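You operate a simulated robot arm through the tools that you are given. There is no shell and no other tool.

The job below is to be done with a simulated robot arm. You get a single attempt, and the scene is never put back.

TASK
Steam the dumplings, then switch off and take the lid off.
Fine: Use the steam cooker: lid on, slider at dumplings, switch on, press start once, wait till the green lamp goes out. The lid goes back where it lay.

Only the result counts: the job must be done as asked and must still hold three seconds after the hand-in. Knocking over, shifting, dropping, spilling or breaking anything else fails it. Lids that push on must go on centred and level and be pressed home; caps that screw on are set level and turned clockwise until they are tight.

THE ROBOT
A 7-joint arm with a two-finger gripper, fixed in place. Base frame: the origin is at the foot of the arm, x ahead of it, y to its left, z up; the work surface is at about z = 800. Readings come in mm, degrees, newtons and seconds.
With the tool pointing down near the work surface it reaches from about 340 to 720 mm from the base axis. Its first joint turns from -66.0 to 66.0 degrees. Payload 2.45 kg.
Tool frame: the origin (TCP) lies between the finger pads and is the grasp point; the fingertips stand 26 mm ahead of it; z points along the fingers, y is the line along which they close. The gripper opens to 96 mm. The gripper's body begins 69 mm behind the TCP.
Orientation is told as [roll, pitch, yaw] about the base's x, y, z axes, in that order, counted from this pose: with the fingers straight down and closing along the base's y, the tool's x points along the base's -x, its y along +y and its z along -z.

THE INTERFACE
- The arm moves only by the tool move_arm. Its arguments are lists of equal length, an entry for each row: "translation": the shift along the tool's x, y, z in mm, a list of three; "rot": the turn, a rotation vector about the tool's x, y, z in degrees, a list of three. In form: {"translation": [[dx, dy, dz], ...], "rot": [[rx, ry, rz], ...]}. A call has 1 to 20 rows; each row shifts and turns the commanded pose from where the row before left it, along the tool's axes as they then stand. "gripper" is the opening, from 0 (shut) to 1 (fully open), set as the call begins (left out, the last holds). A row lasts 0.2 s, in which the tool goes at most 50 mm and 8.6 degrees; a call with a longer step from one row to the next is refused whole, and so is a gripper value outside its range. A pose out of reach is approached as far as the arm can. The call stops where the force on the tool passes 40 N (or 10 N more than at its start, if that is more) or the arm is blocked; 0.2 s more then pass. Each finger halts on what it meets, pressing with about 22 N; the grip force reading is that of the motor and also rises with nothing between the fingers. The clock runs only during rows and for 0.2 s after the last one: add rows that do not move to give the fingers time. The reply holds the time, the measured pose of the TCP, the force on the tool along the base axes, the opening and the grip force, in the units named above and with some noise, with the torque about the TCP (base axes, N m) and any sound that the robot's microphone picked up, and new pictures: "show" is both (left out), scene, wrist or none.
- Cameras (640 x 400 px; columns grow to the right, rows downward): "scene" is fixed at [175.2, -404, 1420.8]; the picture's right is [0.65, -0.76, 0.00], its down [-0.46, -0.39, -0.80] and it looks along [0.61, 0.51, -0.60] (base axes); focal length 320 px, centre (320, 200). "wrist" rides on the gripper at [82, 3, -98] in the tool frame; the picture's right is [-0.04, 1.00, 0.00], its down [-0.73, -0.03, -0.68] and it looks along [-0.68, -0.03, 0.73] (tool axes); focal length 256 px, centre (320, 200). There is no depth. A picture from a camera that has moved, and an enlarged one, comes with that camera's place and axes in the base frame and with its lens.
- enlarge(camera, box): a new picture of the part [left, top, right, bottom] of that camera's present view, enlarged. It takes no simulated time.
- close_job(): hands the job in; it is judged then, once.

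Places have to be worked out from the pictures, the camera data and where the tool is seen. Open the gripper and draw the arm clear of the work before you hand the job in, unless the task says otherwise.

The tools are called by a JSON object that holds its "fn" and its "kwargs". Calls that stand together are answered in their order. move_arm: Moves the arm, as the interface text tells. Its arguments: {"type":"object","properties":{"translation":{"type":"array","items":{"type":"array","items":{"type":"number"}}},"rot":{"type":"array","items":{"type":"array","items":{"type":"number"}}},"gripper":{"type":"number"},"show":{"type":"string","enum":["both","scene","wrist","none"]}},"required":["translation","rot"]} The other tools are called the same way: enlarge (camera, box) takes an enlarged picture of a part of a camera's view; close_job () hands the job in.

At the start:

```text
time_s: 0.0
position: [495.7, -50.8, 1203.6]
tcp_rot: [0.0, 0.0, 0.0]
wrist_force: [0.2, 1.2, 0.3]
ft_torque: [0.0, 0.03, -0.04]
gripper_width: 95.7
gripper_force: 0.1
```

scene: 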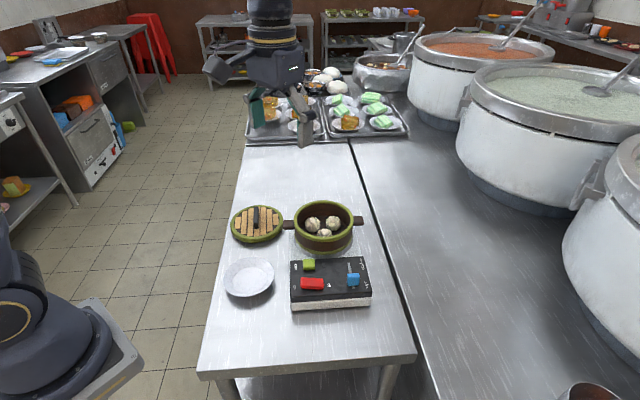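
wrist: 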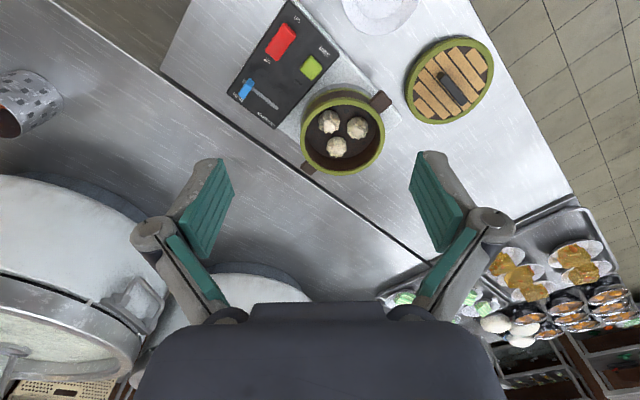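

I start by looking closely at the cooker and the lid in both cameras.

{"fn": "enlarge", "kwargs": {"camera": "scene", "box": [210, 180, 400, 320]}}

{"fn": "enlarge", "kwargs": {"camera": "wrist", "box": [210, 0, 370, 130]}}

{"fn": "enlarge", "kwargs": {"camera": "wrist", "box": [290, 20, 510, 180]}}

```text
2.86 times, centred on (305, 250) of scene
camera zoom: at [175.2, -404.0, 1420.8], right [0.65, -0.76, 0.0], down [-0.46, -0.39, -0.8], along [0.61, 0.51, -0.6], focal length 914 px, centre (363, 57)
```

zoom: 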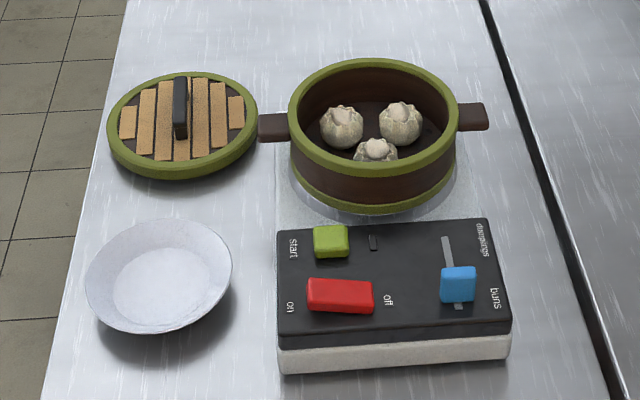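

```text
3.08 times, centred on (290, 65) of wrist
camera zoom: at [412.6, -48.2, 1302.0], right [0.04, 1.0, 0.0], down [0.73, -0.03, 0.68], along [0.68, -0.03, -0.73], focal length 788 px, centre (412, 615)
```

zoom: 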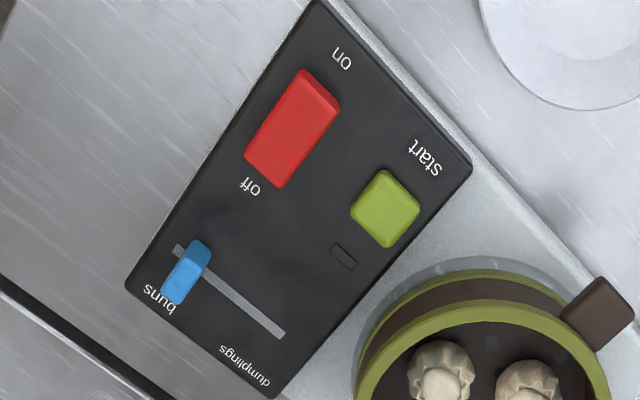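

```text
2.50 times, centred on (400, 100) of wrist
camera zoom: at [412.6, -48.2, 1302.0], right [0.04, 1.0, 0.0], down [0.73, -0.03, 0.68], along [0.68, -0.03, -0.73], focal length 640 px, centre (120, 450)
```

zoom: 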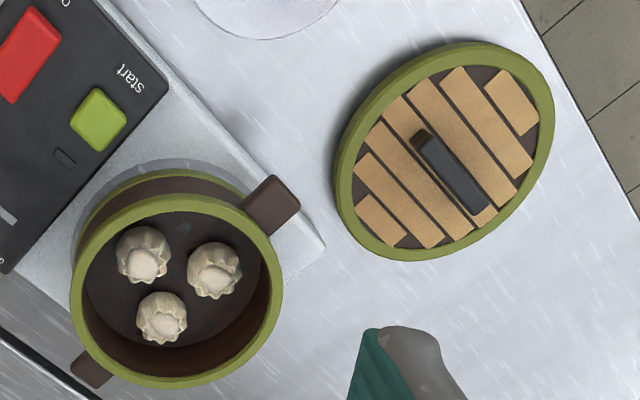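

The lid's handle bar seems to lie near (583, 176, 838), running about 45° in xy. The pot rim is near (637, -19, 900) and the control panel top near z 860. I'll move above the lid, yaw to match the handle and look closer.

{"fn": "move_arm", "kwargs": {"translation": [[-12.5, 32.4, 29], [-12.5, 32.4, 29], [-12.5, 32.4, 29], [-12.5, 32.4, 29], [-12.5, 32.4, 29], [-12.5, 32.4, 29], [-12.5, 32.4, 29], [0, 0, 0], [0, 0, 0], [0, 0, 0], [0, 0, 0], [0, 0, 0], [0, 0, 0]], "rot": [[0, 0, 0], [0, 0, 0], [0, 0, 0], [0, 0, 0], [0, 0, 0], [0, 0, 0], [0, 0, 0], [0, 0, -7.6], [0, 0, -7.6], [0, 0, -7.6], [0, 0, -7.6], [0, 0, -7.6], [0, 0, -7.6]], "gripper": 1}}

```text
time_s: 2.8
position: [583.2, 177.3, 999.7]
tcp_rot: [-0.1, 0.1, 45.9]
wrist_force: [-0.3, 0.0, -0.1]
ft_torque: [-0.02, -0.02, 0.02]
gripper_width: 96.0
gripper_force: 0.0
camera wrist: at [522.3, 119.6, 1098.8], right [-0.69, 0.73, 0.0], down [0.53, 0.5, 0.68], along [0.49, 0.47, -0.73], focal length 256 px, centre (320, 200)
```

scene: 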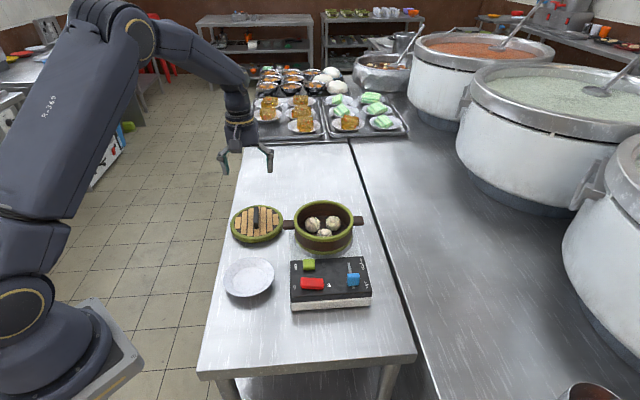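
wrist: 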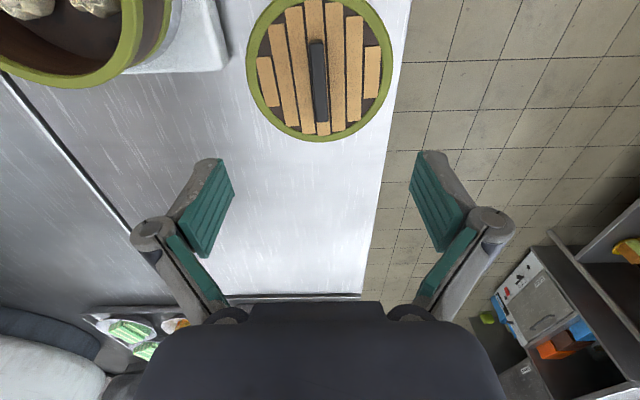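

The yaw roughly matches the handle. I zoom in on the lid and the cooker's corner to refine the handle's position and heights.

{"fn": "enlarge", "kwargs": {"camera": "wrist", "box": [230, 0, 410, 145]}}

{"fn": "enlarge", "kwargs": {"camera": "scene", "box": [222, 190, 294, 250]}}

{"fn": "enlarge", "kwargs": {"camera": "scene", "box": [284, 250, 376, 315]}}

{"fn": "enlarge", "kwargs": {"camera": "scene", "box": [276, 190, 372, 262]}}

```text
2.76 times, centred on (320, 72) of wrist
camera zoom: at [522.3, 119.6, 1098.8], right [-0.69, 0.73, 0.0], down [0.53, 0.5, 0.68], along [0.49, 0.47, -0.73], focal length 706 px, centre (320, 552)
```

zoom: 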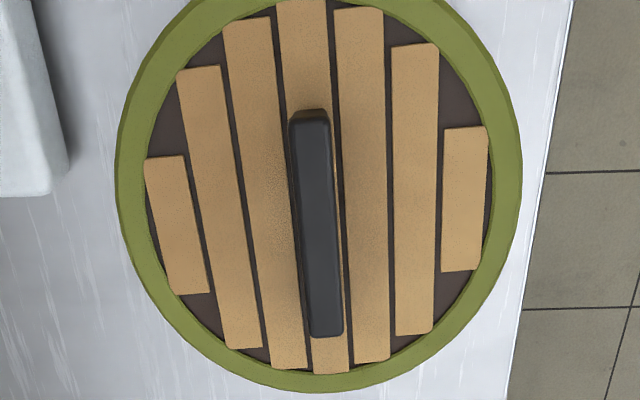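

```text
6.67 times, centred on (258, 220) of scene
camera zoom: at [175.2, -404.0, 1420.8], right [0.65, -0.76, 0.0], down [-0.46, -0.39, -0.8], along [0.61, 0.51, -0.6], focal length 2132 px, centre (733, 67)
```

zoom: 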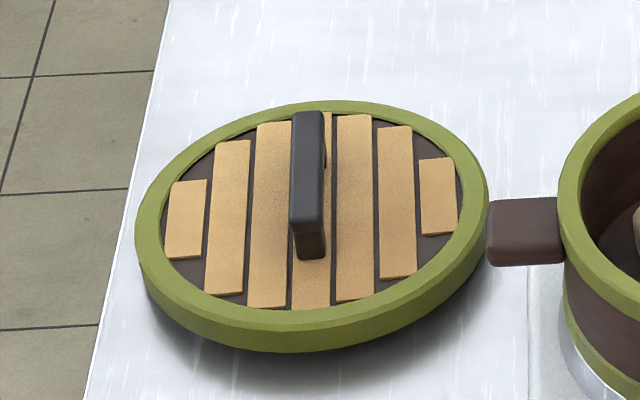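

```text
6.15 times, centred on (330, 282) of scene
camera zoom: at [175.2, -404.0, 1420.8], right [0.65, -0.76, 0.0], down [-0.46, -0.39, -0.8], along [0.61, 0.51, -0.6], focal length 1968 px, centre (258, -308)
```

zoom: 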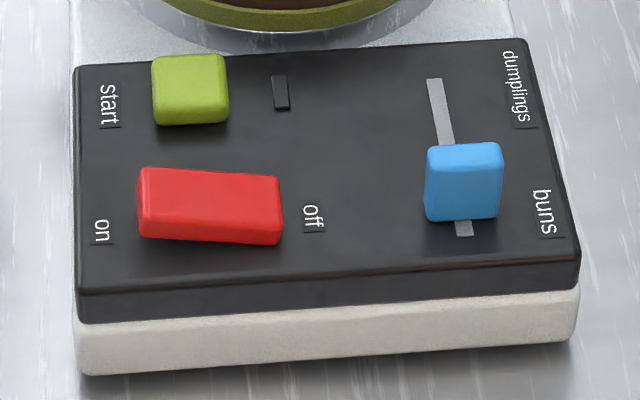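

```text
5.56 times, centred on (324, 226) of scene
camera zoom: at [175.2, -404.0, 1420.8], right [0.65, -0.76, 0.0], down [-0.46, -0.39, -0.8], along [0.61, 0.51, -0.6], focal length 1776 px, centre (298, 56)
```

zoom: 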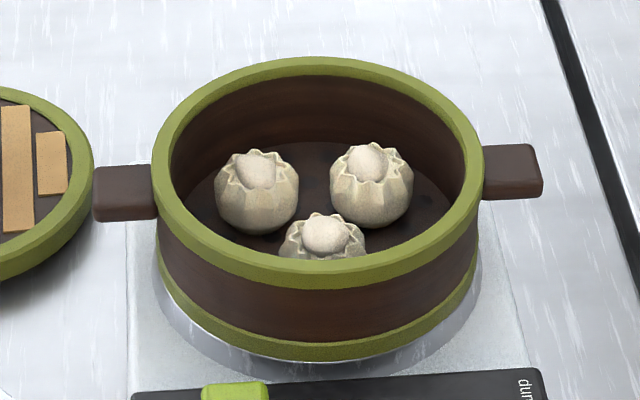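

The handle's top is near z 846, centred at about (584, 178) with its length along about 48.4°. I turn another 2.5° and go down to z≈900 to check the alignment.

{"fn": "move_arm", "kwargs": {"translation": [[0, 0, 0], [-1, 0, 35], [0, 0, 35], [0, 0, 30], [0, 0, 0]], "rot": [[0, 0, -2.5], [0, 0, 0], [0, 0, 0], [0, 0, 0], [0, 0, 0]]}}

```text
time_s: 4.0
position: [582.9, 175.0, 901.7]
tcp_rot: [0.1, 0.1, 48.1]
wrist_force: [-0.9, -0.1, -0.2]
ft_torque: [-0.02, 0.01, 0.0]
gripper_width: 96.2
gripper_force: 0.1
camera wrist: at [524.5, 116.8, 998.9], right [-0.72, 0.7, 0.0], down [0.51, 0.53, 0.68], along [0.47, 0.49, -0.73], focal length 256 px, centre (320, 200)
```

scene: 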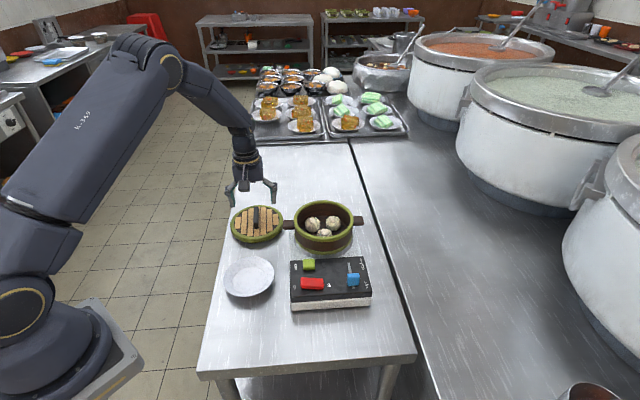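
wrist: 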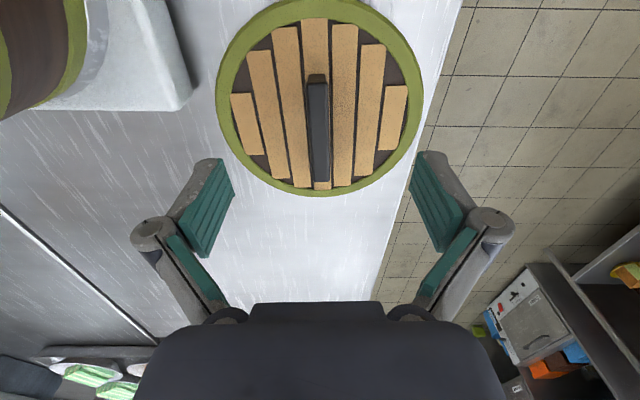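

I zoom in on the handle to check its lateral and lengthwise offsets from the gripper's centre.

{"fn": "enlarge", "kwargs": {"camera": "wrist", "box": [210, 60, 430, 200]}}

{"fn": "enlarge", "kwargs": {"camera": "scene", "box": [215, 170, 305, 250]}}

```text
2.86 times, centred on (320, 130) of wrist
camera zoom: at [524.5, 116.8, 998.9], right [-0.72, 0.7, 0.0], down [0.51, 0.53, 0.68], along [0.47, 0.49, -0.73], focal length 731 px, centre (320, 400)
```

zoom: 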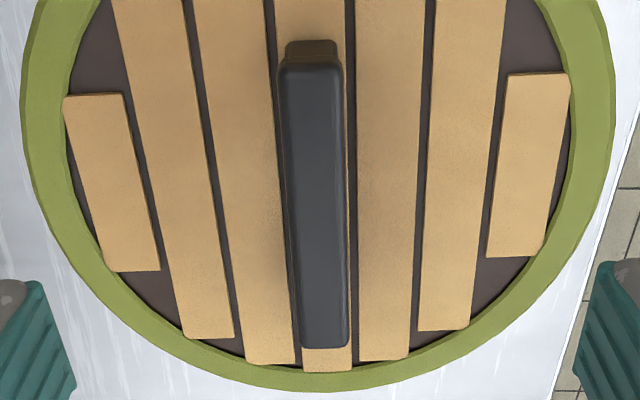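

```text
5.00 times, centred on (260, 210) of scene
camera zoom: at [175.2, -404.0, 1420.8], right [0.65, -0.76, 0.0], down [-0.46, -0.39, -0.8], along [0.61, 0.51, -0.6], focal length 1599 px, centre (620, 150)
```

zoom: 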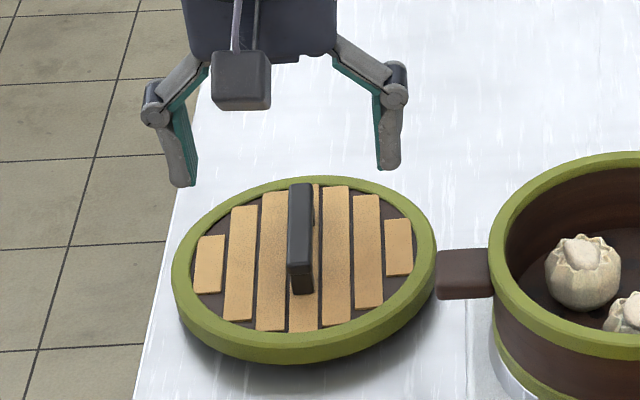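

Laterally it is centred; lengthwise the handle's centre is about 4 mm farther out. I shift by that and go down to z≈858, keeping the tips above the lid's slats.

{"fn": "move_arm", "kwargs": {"translation": [[-4, 0, 0], [0, 0, 20], [0, 0, 14], [0, 0, 10], [0, 0, 0]], "rot": [[0, 0, 0], [0, 0, 0], [0, 0, 0], [0, 0, 0], [0, 0, 0]]}}

{"fn": "enlarge", "kwargs": {"camera": "scene", "box": [215, 180, 305, 250]}}

```text
time_s: 5.2
position: [585.4, 181.3, 857.2]
tcp_rot: [0.0, 0.1, 48.0]
wrist_force: [-0.1, 1.0, -0.7]
ft_torque: [-0.01, -0.05, 0.0]
gripper_width: 96.1
gripper_force: 0.0
camera wrist: at [527.4, 121.6, 955.6], right [-0.72, 0.7, 0.0], down [0.51, 0.53, 0.68], along [0.47, 0.49, -0.73], focal length 256 px, centre (320, 200)
```

scene: 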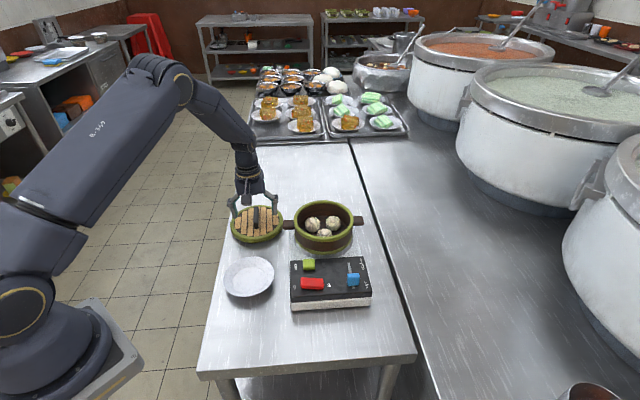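
wrist: 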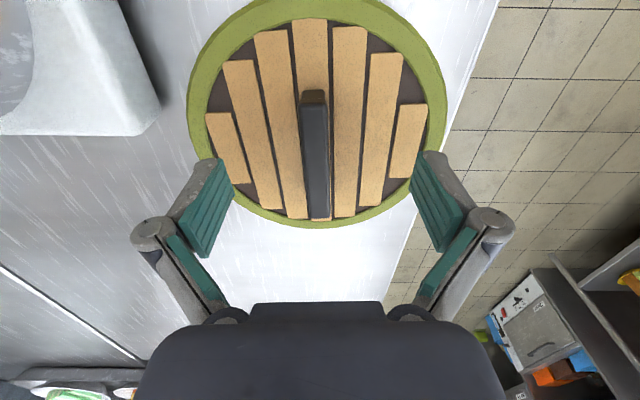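

```text
5.71 times, centred on (260, 215) of scene
camera zoom: at [175.2, -404.0, 1420.8], right [0.65, -0.76, 0.0], down [-0.46, -0.39, -0.8], along [0.61, 0.51, -0.6], focal length 1827 px, centre (663, 114)
```

zoom: 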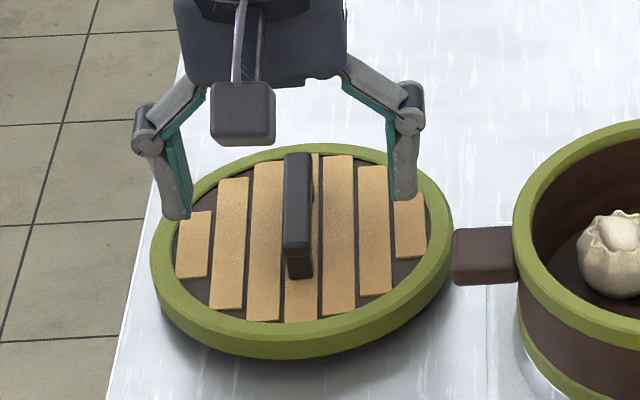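

I check the lateral centring at this lower height.

{"fn": "enlarge", "kwargs": {"camera": "wrist", "box": [220, 80, 420, 230]}}

```text
2.67 times, centred on (320, 155) of wrist
camera zoom: at [527.4, 121.6, 955.6], right [-0.72, 0.7, 0.0], down [0.51, 0.53, 0.68], along [0.47, 0.49, -0.73], focal length 683 px, centre (320, 320)
```

zoom: 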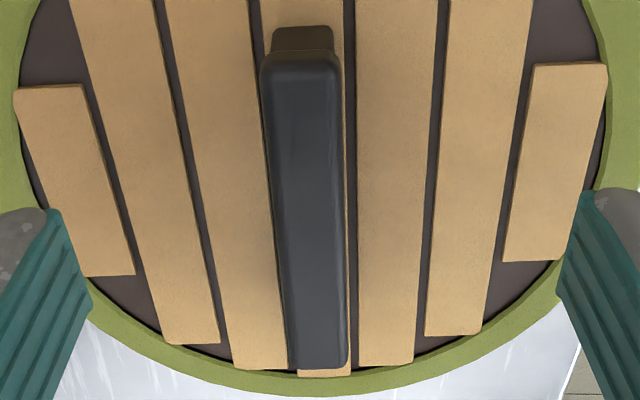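

The handle sits about 2 mm toward tool −y and about 2 mm toward +x. I correct that and go 3 mm lower before closing.

{"fn": "move_arm", "kwargs": {"translation": [[2, -2, 0], [0, 0, 3], [0, 0, 0]], "rot": [[0, 0, 0], [0, 0, 0], [0, 0, 0]]}}

{"fn": "enlarge", "kwargs": {"camera": "wrist", "box": [200, 80, 440, 240]}}

{"fn": "enlarge", "kwargs": {"camera": "scene", "box": [225, 185, 295, 245]}}

```text
time_s: 6.0
position: [587.0, 177.7, 853.3]
tcp_rot: [0.0, 0.1, 48.0]
wrist_force: [-0.6, 0.1, -0.4]
ft_torque: [0.02, -0.05, -0.02]
gripper_width: 96.0
gripper_force: 0.1
camera wrist: at [528.2, 119.1, 952.4], right [-0.72, 0.7, 0.0], down [0.51, 0.53, 0.68], along [0.47, 0.49, -0.73], focal length 256 px, centre (320, 200)
```

scene: 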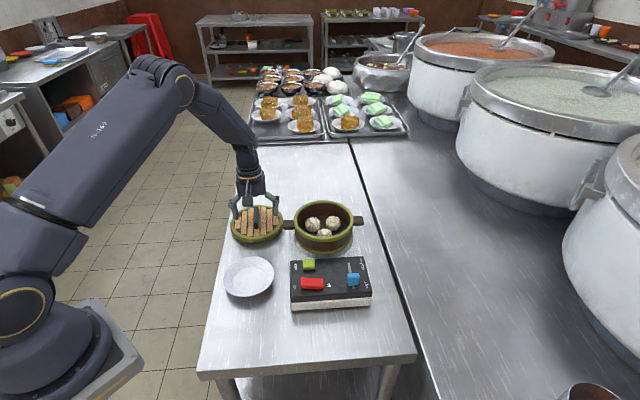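
wrist: 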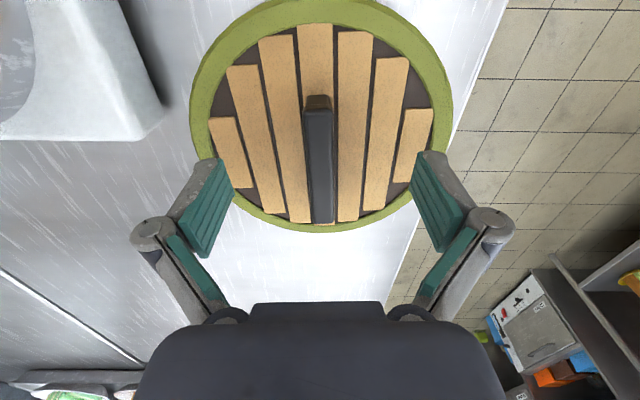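

```text
2.50 times, centred on (320, 160) of wrist
camera zoom: at [528.2, 119.1, 952.4], right [-0.72, 0.7, 0.0], down [0.51, 0.53, 0.68], along [0.47, 0.49, -0.73], focal length 640 px, centre (320, 300)
```

zoom: 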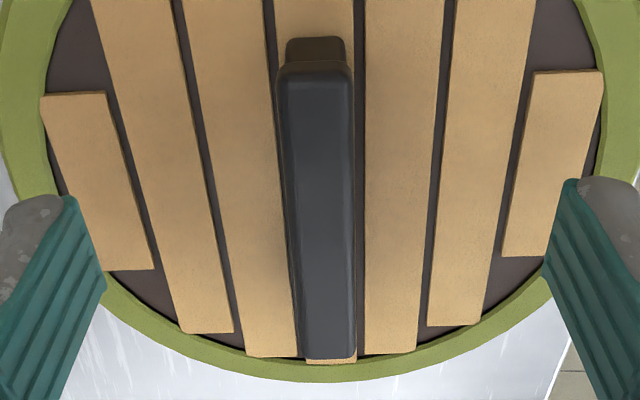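

```text
6.67 times, centred on (260, 215) of scene
camera zoom: at [175.2, -404.0, 1420.8], right [0.65, -0.76, 0.0], down [-0.46, -0.39, -0.8], along [0.61, 0.51, -0.6], focal length 2132 px, centre (720, 100)
```

zoom: 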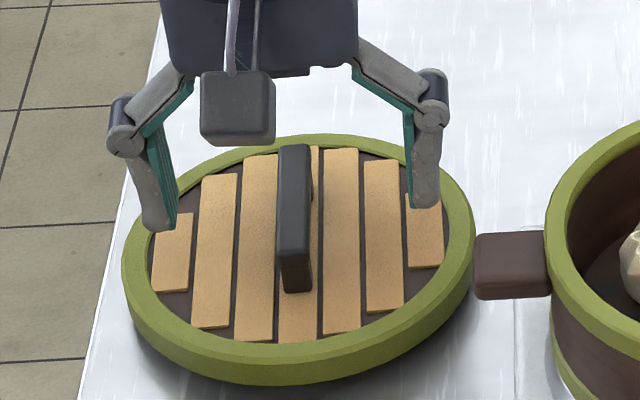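

Handle is centred between the pads. Now I close the gripper on it.

{"fn": "move_arm", "kwargs": {"translation": [[0, 0, 0], [0, 0, 0], [0, 0, 0], [0, 0, 0], [0, 0, 0], [0, 0, 0], [0, 0, 0], [0, 0, 0]], "rot": [[0, 0, 0], [0, 0, 0], [0, 0, 0], [0, 0, 0], [0, 0, 0], [0, 0, 0], [0, 0, 0], [0, 0, 0]], "gripper": 0}}

{"fn": "enlarge", "kwargs": {"camera": "scene", "box": [225, 185, 295, 245]}}

```text
time_s: 7.8
position: [587.5, 178.8, 855.1]
tcp_rot: [0.0, 0.0, 48.1]
wrist_force: [0.2, 0.4, -0.4]
ft_torque: [-0.02, 0.0, -0.03]
gripper_width: 12.6
gripper_force: 22.2
camera wrist: at [528.2, 119.1, 952.5], right [-0.72, 0.7, 0.0], down [0.51, 0.53, 0.68], along [0.47, 0.49, -0.73], focal length 256 px, centre (320, 200)
```

scene: 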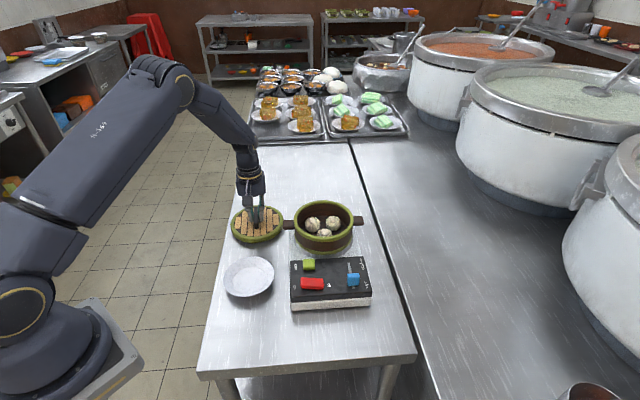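
wrist: 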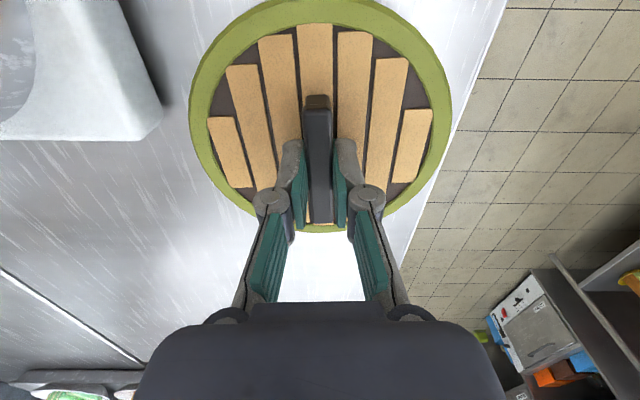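

```text
6.67 times, centred on (260, 215) of scene
camera zoom: at [175.2, -404.0, 1420.8], right [0.65, -0.76, 0.0], down [-0.46, -0.39, -0.8], along [0.61, 0.51, -0.6], focal length 2132 px, centre (720, 100)
```

zoom: 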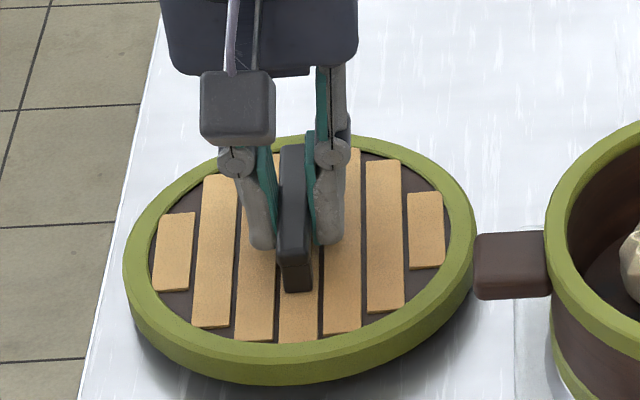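

The lid is gripped well (12.6 mm). The camera pose puts the TCP at about (585.2, 178.1, 854.5), which I record as the lid's place. Before lifting I want an unobstructed measurement of the pot, so I release, rise and look at it from above at the same yaw.

{"fn": "move_arm", "kwargs": {"translation": [[0, 0, 0], [0, 0, 0], [0, 0, 0], [0, 0, 0], [0, 0, 0], [0, 0, 0], [0, 0, -30], [0, 0, -45], [0, 0, -50], [22.4, -34.1, 0], [22.4, -34.1, 0], [22.4, -34.1, 0], [22.4, -34.1, 0], [22.4, -34.1, 0], [0, 0, 0]], "rot": [[0, 0, 0], [0, 0, 0], [0, 0, 0], [0, 0, 0], [0, 0, 0], [0, 0, 0], [0, 0, 0], [0, 0, 0], [0, 0, 0], [0, 0, 0], [0, 0, 0], [0, 0, 0], [0, 0, 0], [0, 0, 0], [0, 0, 0]], "gripper": 1}}

{"fn": "enlarge", "kwargs": {"camera": "wrist", "box": [200, 0, 440, 200]}}

{"fn": "enlarge", "kwargs": {"camera": "scene", "box": [222, 190, 294, 250]}}

```text
time_s: 11.0
position: [638.2, -21.7, 979.8]
tcp_rot: [0.0, 0.0, 48.1]
wrist_force: [0.3, 0.3, 0.2]
ft_torque: [0.02, 0.02, 0.01]
gripper_width: 96.0
gripper_force: 0.1
camera wrist: at [579.6, -80.8, 1078.6], right [-0.72, 0.7, 0.0], down [0.51, 0.53, 0.68], along [0.47, 0.49, -0.73], focal length 256 px, centre (320, 200)
```

scene: 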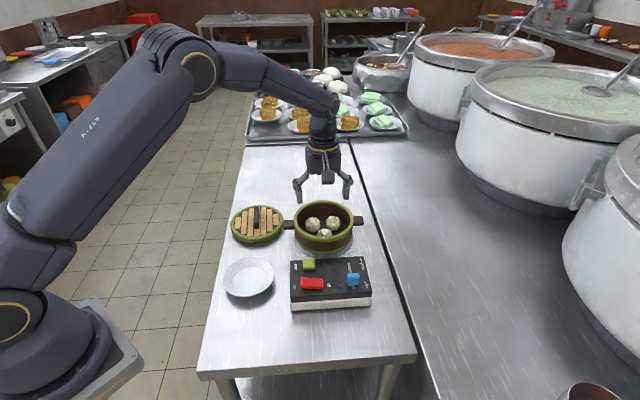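
wrist: 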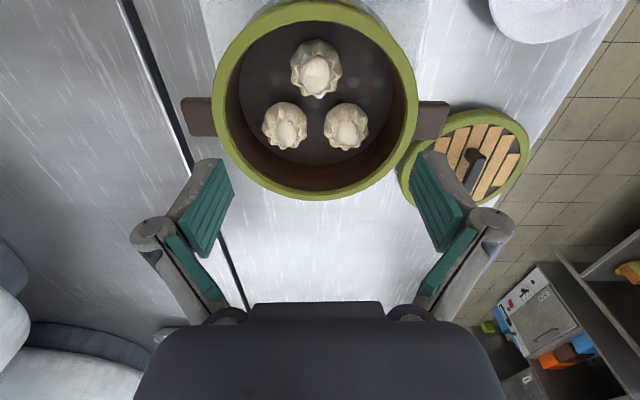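

```text
2.00 times, centred on (320, 100) of wrist
camera zoom: at [579.6, -80.8, 1078.6], right [-0.72, 0.7, 0.0], down [0.51, 0.53, 0.68], along [0.47, 0.49, -0.73], focal length 512 px, centre (320, 400)
```

zoom: 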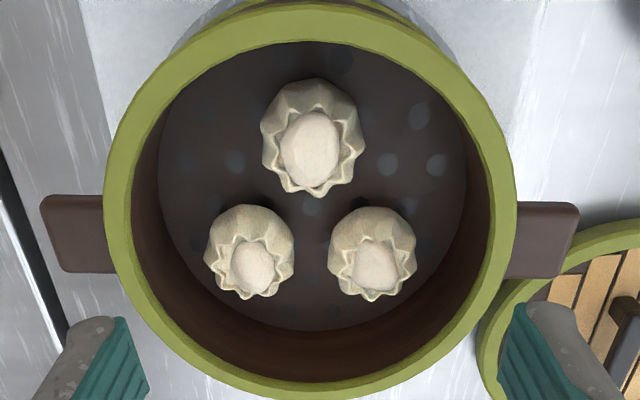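

```text
6.67 times, centred on (258, 220) of scene
camera zoom: at [175.1, -404.1, 1420.8], right [0.65, -0.76, 0.0], down [-0.46, -0.39, -0.8], along [0.61, 0.51, -0.6], focal length 2132 px, centre (733, 67)
```

zoom: 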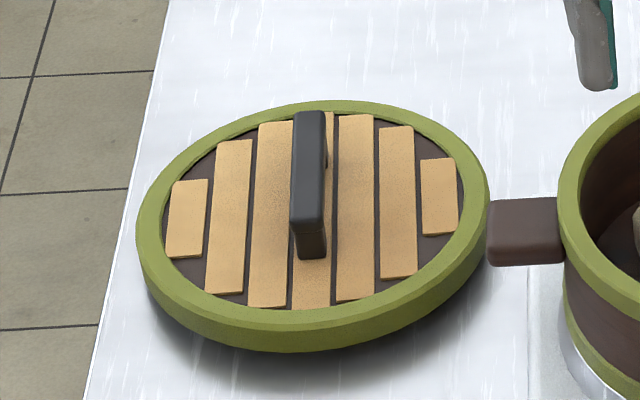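

The lid hasn't moved. Comparing rim ellipses, the pot centre comes out at about (644.8, -19.1) with its rim near z 902. I go back along the same path to the lid.

{"fn": "move_arm", "kwargs": {"translation": [[-22.4, 34.1, 0], [-22.4, 34.1, 0], [-22.4, 34.1, 0], [-22.4, 34.1, 0], [-22.4, 34.1, 0], [0, 0, 45], [0, 0, 40], [0, 0, 25], [0, 0, 15], [0, 0, 0], [0, 0, 0]], "rot": [[0, 0, 0], [0, 0, 0], [0, 0, 0], [0, 0, 0], [0, 0, 0], [0, 0, 0], [0, 0, 0], [0, 0, 0], [0, 0, 0], [0, 0, 0], [0, 0, 0]], "gripper": 1, "show": "wrist"}}

```text
time_s: 13.4
position: [586.6, 175.3, 853.1]
tcp_rot: [0.0, -0.1, 48.1]
wrist_force: [0.5, -0.4, 0.3]
ft_torque: [-0.02, -0.03, -0.01]
gripper_width: 96.0
gripper_force: 0.0
camera wrist: at [527.6, 116.5, 951.2], right [-0.72, 0.7, 0.0], down [0.51, 0.53, 0.68], along [0.47, 0.49, -0.73], focal length 256 px, centre (320, 200)
```

wrist: 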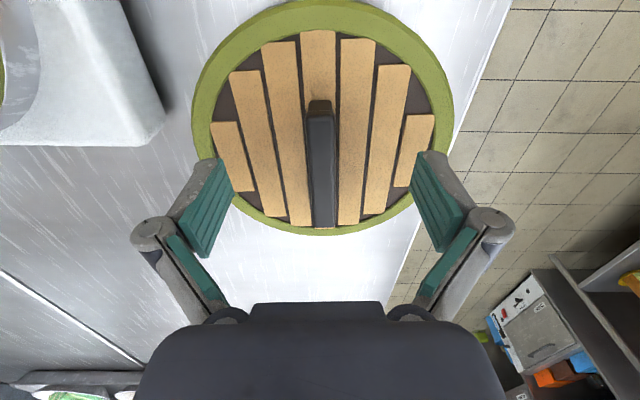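

The measured camera pose shows the arm returned about 2.6 mm off, so its repeatability is limited. I correct this before closing.

{"fn": "move_arm", "kwargs": {"translation": [[-2.3, 1.3, -1.3], [0, 0, 0], [0, 0, 0]], "rot": [[0, 0, 0], [0, 0, 0], [0, 0, 0]], "show": "wrist"}}

{"fn": "enlarge", "kwargs": {"camera": "wrist", "box": [200, 80, 440, 240]}}

```text
time_s: 14.2
position: [587.2, 177.8, 854.5]
tcp_rot: [0.0, 0.1, 48.0]
wrist_force: [0.2, -0.1, 0.6]
ft_torque: [0.02, -0.02, 0.02]
gripper_width: 96.0
gripper_force: 0.0
camera wrist: at [528.4, 119.8, 953.0], right [-0.72, 0.7, 0.0], down [0.51, 0.53, 0.68], along [0.47, 0.49, -0.73], focal length 256 px, centre (320, 200)
```

wrist: 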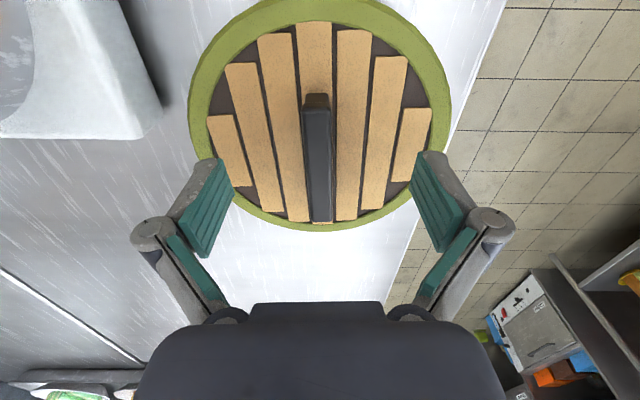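

```text
2.50 times, centred on (320, 160) of wrist
camera zoom: at [528.4, 119.8, 953.0], right [-0.72, 0.7, 0.0], down [0.51, 0.53, 0.68], along [0.47, 0.49, -0.73], focal length 640 px, centre (320, 300)
```

zoom: 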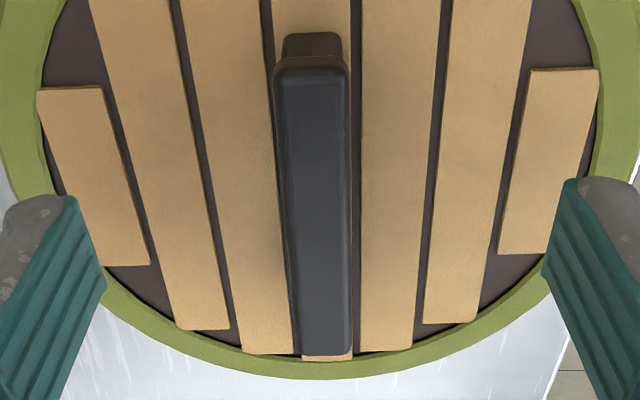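

Within 0.7 mm now. I nudge by −0.6 mm in y and 1 mm down, then close in the next call.

{"fn": "move_arm", "kwargs": {"translation": [[0.3, -0.6, 1.0], [0, 0, 0]], "rot": [[0, 0, 0], [0, 0, 0]], "show": "none"}}

{"fn": "move_arm", "kwargs": {"translation": [[0, 0, 0], [0, 0, 0], [0, 0, 0], [0, 0, 0], [0, 0, 0], [0, 0, 0], [0, 0, 0], [0, 0, 0]], "rot": [[0, 0, 0], [0, 0, 0], [0, 0, 0], [0, 0, 0], [0, 0, 0], [0, 0, 0], [0, 0, 0], [0, 0, 0]], "gripper": 0}}

{"fn": "enlarge", "kwargs": {"camera": "scene", "box": [222, 190, 294, 250]}}

{"fn": "enlarge", "kwargs": {"camera": "wrist", "box": [180, 0, 460, 240]}}

```text
time_s: 14.8
position: [587.2, 178.9, 854.6]
tcp_rot: [0.0, 0.0, 48.1]
wrist_force: [-0.6, -0.8, -0.1]
ft_torque: [0.02, -0.03, -0.02]
gripper_width: 96.1
gripper_force: 0.0
```

```text
time_s: 16.6
position: [586.8, 179.8, 853.6]
tcp_rot: [0.0, 0.0, 48.1]
wrist_force: [0.0, 0.1, 0.0]
ft_torque: [0.02, 0.01, -0.01]
gripper_width: 12.7
gripper_force: 21.9
camera wrist: at [528.5, 120.2, 952.8], right [-0.72, 0.7, 0.0], down [0.51, 0.53, 0.68], along [0.47, 0.49, -0.73], focal length 256 px, centre (320, 200)
```

scene: 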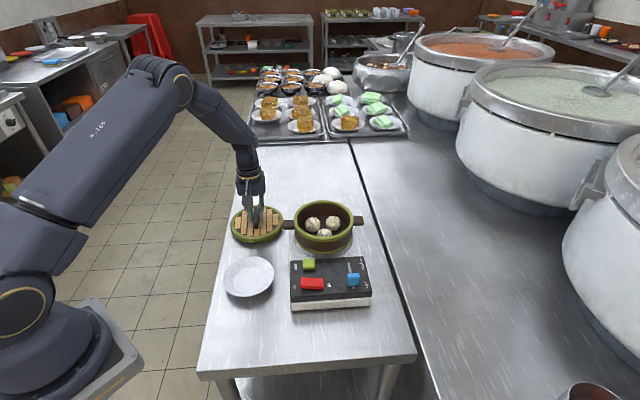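
wrist: 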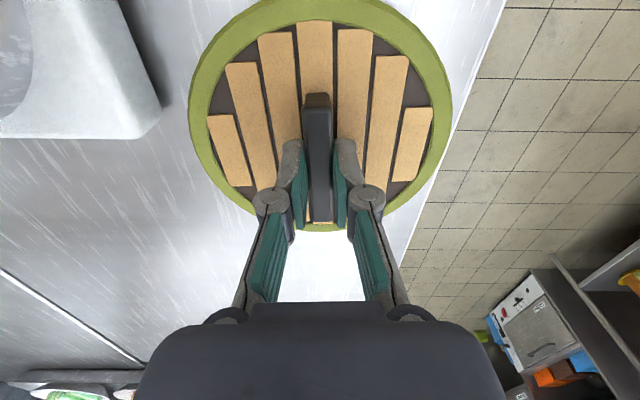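

```text
6.67 times, centred on (258, 220) of scene
camera zoom: at [175.2, -404.0, 1420.8], right [0.65, -0.76, 0.0], down [-0.46, -0.39, -0.8], along [0.61, 0.51, -0.6], focal length 2132 px, centre (733, 67)
```

zoom: 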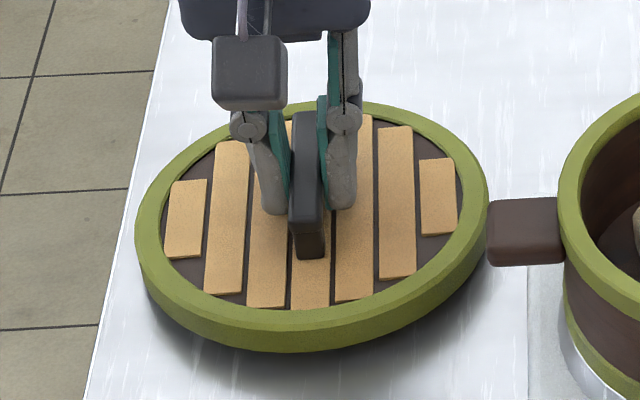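

```text
1.67 times, centred on (320, 120) of wrist
camera zoom: at [528.5, 120.2, 952.8], right [-0.72, 0.7, 0.0], down [0.51, 0.53, 0.68], along [0.47, 0.49, -0.73], focal length 427 px, centre (320, 333)
```

zoom: 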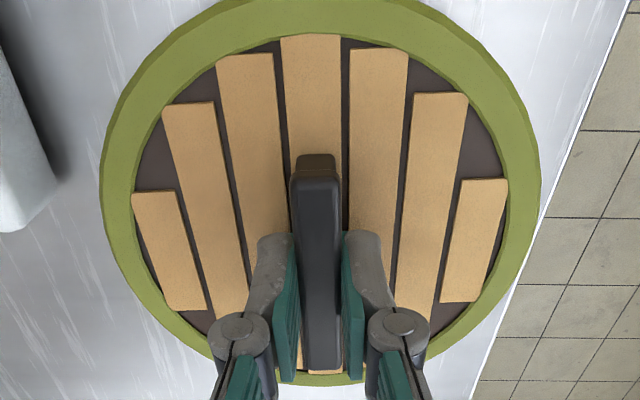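

Gripped again at camera pose [528.5, 120.2, 952.8]. I lift 20 mm to check the hold.

{"fn": "move_arm", "kwargs": {"translation": [[0, 0, -5], [0, 0, -15], [0, 0, 0]], "rot": [[0, 0, 0], [0, 0, 0], [0, 0, 0]]}}

{"fn": "enlarge", "kwargs": {"camera": "scene", "box": [222, 180, 294, 250]}}

```text
time_s: 17.4
position: [587.3, 180.3, 874.6]
tcp_rot: [0.0, 0.1, 48.1]
wrist_force: [-0.4, 0.4, -1.0]
ft_torque: [0.0, -0.02, 0.02]
gripper_width: 12.9
gripper_force: 21.5
camera wrist: at [528.6, 120.9, 973.1], right [-0.72, 0.7, 0.0], down [0.51, 0.53, 0.68], along [0.47, 0.49, -0.73], focal length 256 px, centre (320, 200)
```

scene: 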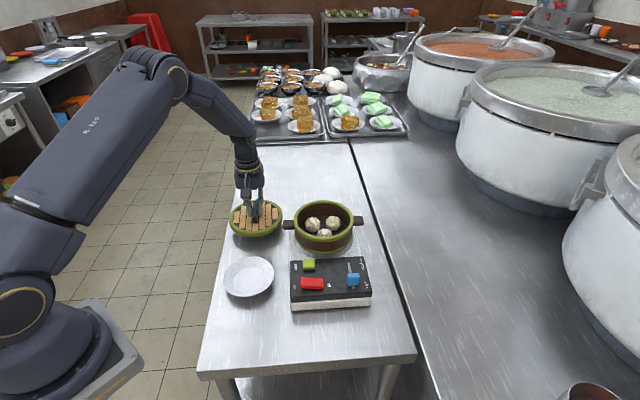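
wrist: 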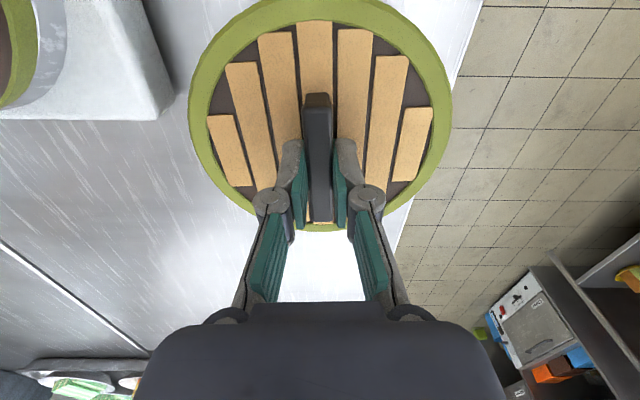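

```text
5.71 times, centred on (258, 215) of scene
camera zoom: at [175.2, -404.0, 1420.8], right [0.65, -0.76, 0.0], down [-0.46, -0.39, -0.8], along [0.61, 0.51, -0.6], focal length 1827 px, centre (674, 114)
```

zoom: 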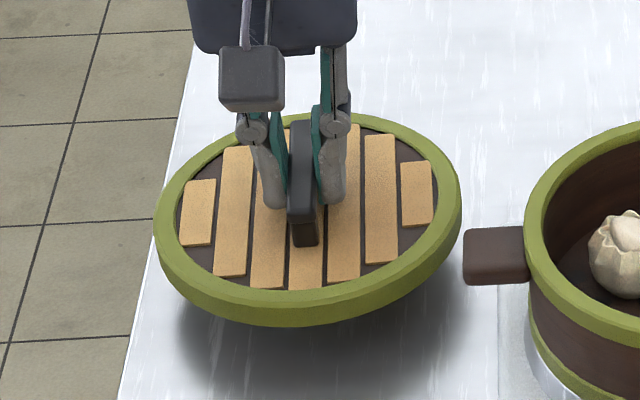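

The lid hangs level and firm. I lift clear and carry it over the pot, keeping it high.

{"fn": "move_arm", "kwargs": {"translation": [[0, 0, -45], [0, 0, -45], [0, 0, -35], [21.5, -35.4, 0], [21.5, -35.4, 0], [21.5, -35.4, 0], [21.5, -35.4, 0], [21.3, -35.3, 0], [0, 0, 0], [0, 0, 0]], "rot": [[0, 0, 0], [0, 0, 0], [0, 0, 0], [0, 0, 0], [0, 0, 0], [0, 0, 0], [0, 0, 0], [0, 0, 0], [0, 0, 0], [0, 0, 0]]}}

{"fn": "enlarge", "kwargs": {"camera": "scene", "box": [270, 150, 380, 260]}}

```text
time_s: 19.6
position: [648.8, -19.7, 998.2]
tcp_rot: [0.0, 0.0, 48.1]
wrist_force: [0.3, 0.0, -0.4]
ft_torque: [-0.01, -0.01, -0.01]
gripper_width: 13.0
gripper_force: 22.5
camera wrist: at [589.0, -79.4, 1098.4], right [-0.72, 0.7, 0.0], down [0.51, 0.53, 0.68], along [0.47, 0.49, -0.73], focal length 256 px, centre (320, 200)
```

scene: 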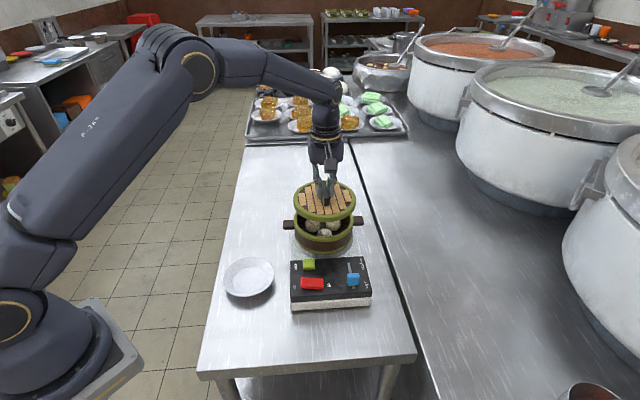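
wrist: 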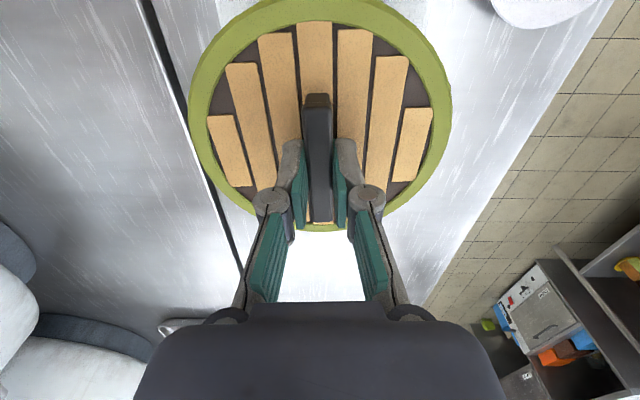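

```text
3.64 times, centred on (325, 205) of scene
camera zoom: at [175.2, -404.0, 1420.8], right [0.65, -0.76, 0.0], down [-0.46, -0.39, -0.8], along [0.61, 0.51, -0.6], focal length 1163 px, centre (302, 182)
```

zoom: 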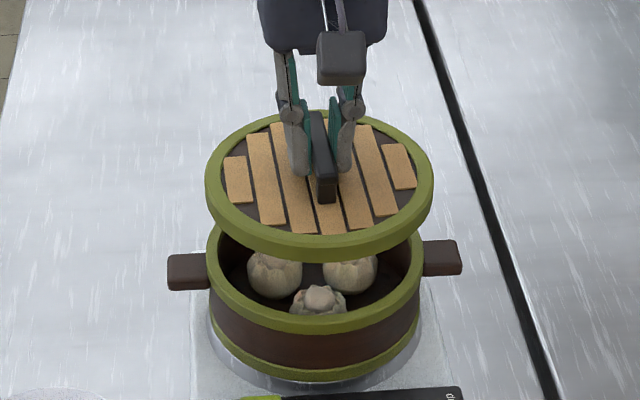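

The lid is about 2 mm off target by the camera pose. I correct it and lower the lid to about 8 mm above the rim, then check it in close-up.

{"fn": "move_arm", "kwargs": {"translation": [[-1.4, 1.8, 0], [0, 0, 20], [0, 0, 14], [0, 0, 0], [0, 0, 0]], "rot": [[0, 0, 0], [0, 0, 0], [0, 0, 0], [0, 0, 0], [0, 0, 0]]}}

{"fn": "enlarge", "kwargs": {"camera": "scene", "box": [280, 180, 370, 260]}}

{"fn": "enlarge", "kwargs": {"camera": "scene", "box": [282, 208, 332, 240]}}

{"fn": "enlarge", "kwargs": {"camera": "scene", "box": [320, 208, 370, 240]}}

```text
time_s: 20.8
position: [648.5, -16.4, 965.5]
tcp_rot: [0.0, 0.0, 48.1]
wrist_force: [-0.7, 0.1, -1.0]
ft_torque: [-0.01, -0.03, 0.05]
gripper_width: 13.0
gripper_force: 21.8
camera wrist: at [590.2, -75.5, 1063.8], right [-0.72, 0.7, 0.0], down [0.51, 0.53, 0.68], along [0.47, 0.49, -0.73], focal length 256 px, centre (320, 200)
```

scene: 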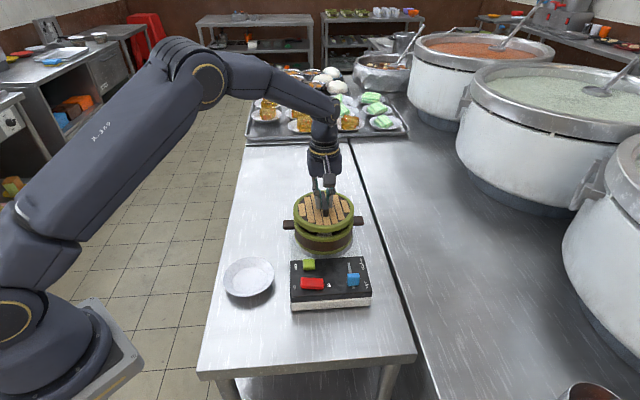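
wrist: 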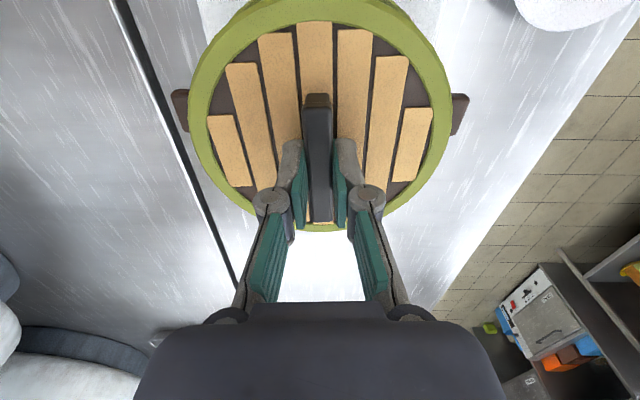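

```text
5.00 times, centred on (325, 220) of scene
camera zoom: at [175.2, -404.0, 1420.8], right [0.65, -0.76, 0.0], down [-0.46, -0.39, -0.8], along [0.61, 0.51, -0.6], focal length 1599 px, centre (295, 100)
```

zoom: 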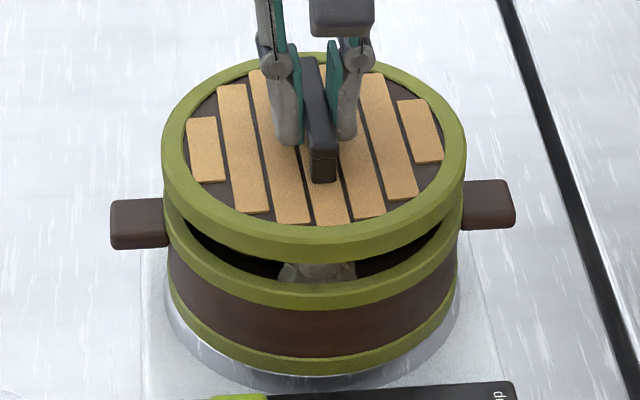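

```text
12.50 times, centred on (307, 224) of scene
camera zoom: at [175.2, -404.0, 1420.8], right [0.65, -0.76, 0.0], down [-0.46, -0.39, -0.8], along [0.61, 0.51, -0.6], focal length 3997 px, centre (482, -100)
```

zoom: 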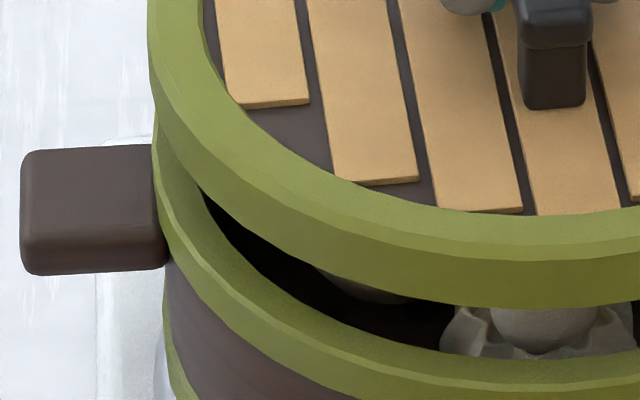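

```text
12.50 times, centred on (345, 224) of scene
camera zoom: at [175.2, -404.0, 1420.8], right [0.65, -0.76, 0.0], down [-0.46, -0.39, -0.8], along [0.61, 0.51, -0.6], focal length 3997 px, centre (8, -100)
```

zoom: 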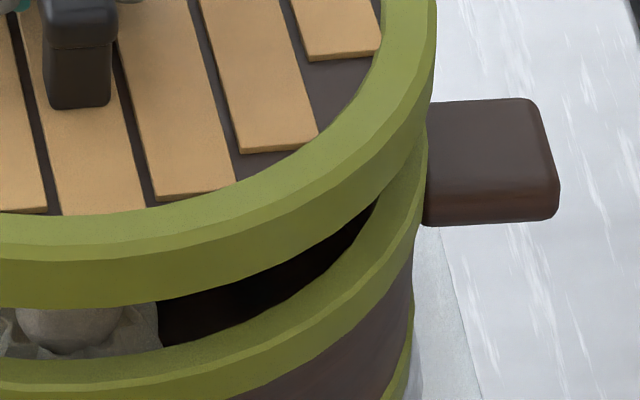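

Laterally (scene right axis) lid and pot agree within about 0.3 mm, but the camera pose says the lid is about 2.3 mm too far outward. I zoom in on the near edge to check the depth direction.

{"fn": "enlarge", "kwargs": {"camera": "scene", "box": [308, 220, 340, 244]}}

{"fn": "enlarge", "kwargs": {"camera": "wrist", "box": [160, 0, 480, 200]}}

```text
16.00 times, centred on (324, 232) of scene
camera zoom: at [175.2, -404.0, 1420.8], right [0.65, -0.76, 0.0], down [-0.46, -0.39, -0.8], along [0.61, 0.51, -0.6], focal length 5116 px, centre (256, -312)
```

zoom: 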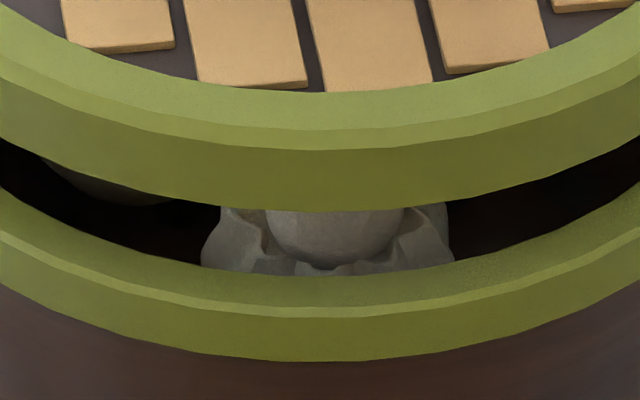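

```text
2.00 times, centred on (320, 100) of wrist
camera zoom: at [590.2, -75.5, 1063.8], right [-0.72, 0.7, 0.0], down [0.51, 0.53, 0.68], along [0.47, 0.49, -0.73], focal length 512 px, centre (320, 400)
```

zoom: 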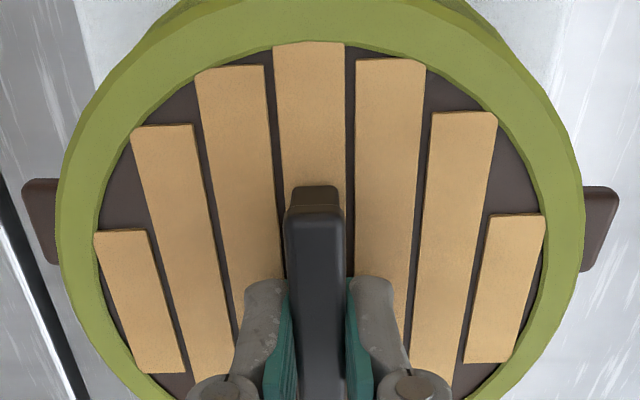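

The wrist view agrees: the pot's centre is about 2.3 mm nearer along tool +x than the lid. I correct this and check the pose again before lowering.

{"fn": "move_arm", "kwargs": {"translation": [[2.3, 0, 0], [0, 0, 0], [0, 0, 0]], "rot": [[0, 0, 0], [0, 0, 0], [0, 0, 0]], "show": "wrist"}}

{"fn": "enlarge", "kwargs": {"camera": "scene", "box": [308, 220, 340, 244]}}

```text
time_s: 21.6
position: [646.0, -17.2, 965.6]
tcp_rot: [0.1, 0.0, 48.0]
wrist_force: [0.4, -0.3, -0.5]
ft_torque: [-0.03, -0.02, -0.03]
gripper_width: 12.9
gripper_force: 21.8
camera wrist: at [587.9, -76.9, 1063.4], right [-0.72, 0.7, 0.0], down [0.51, 0.53, 0.68], along [0.47, 0.49, -0.73], focal length 256 px, centre (320, 200)
```

wrist: 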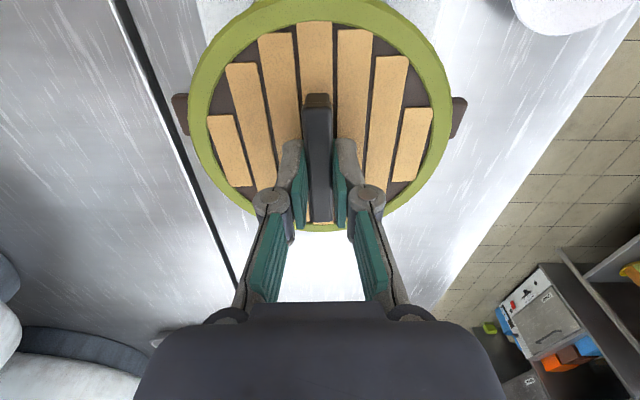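

```text
16.00 times, centred on (324, 232) of scene
camera zoom: at [175.2, -404.0, 1420.8], right [0.65, -0.76, 0.0], down [-0.46, -0.39, -0.8], along [0.61, 0.51, -0.6], focal length 5116 px, centre (256, -312)
```

zoom: 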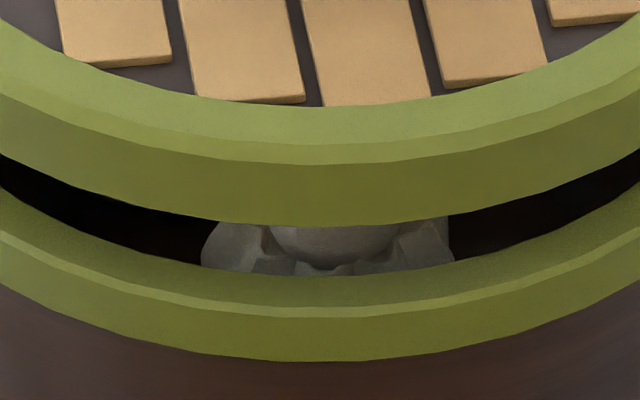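

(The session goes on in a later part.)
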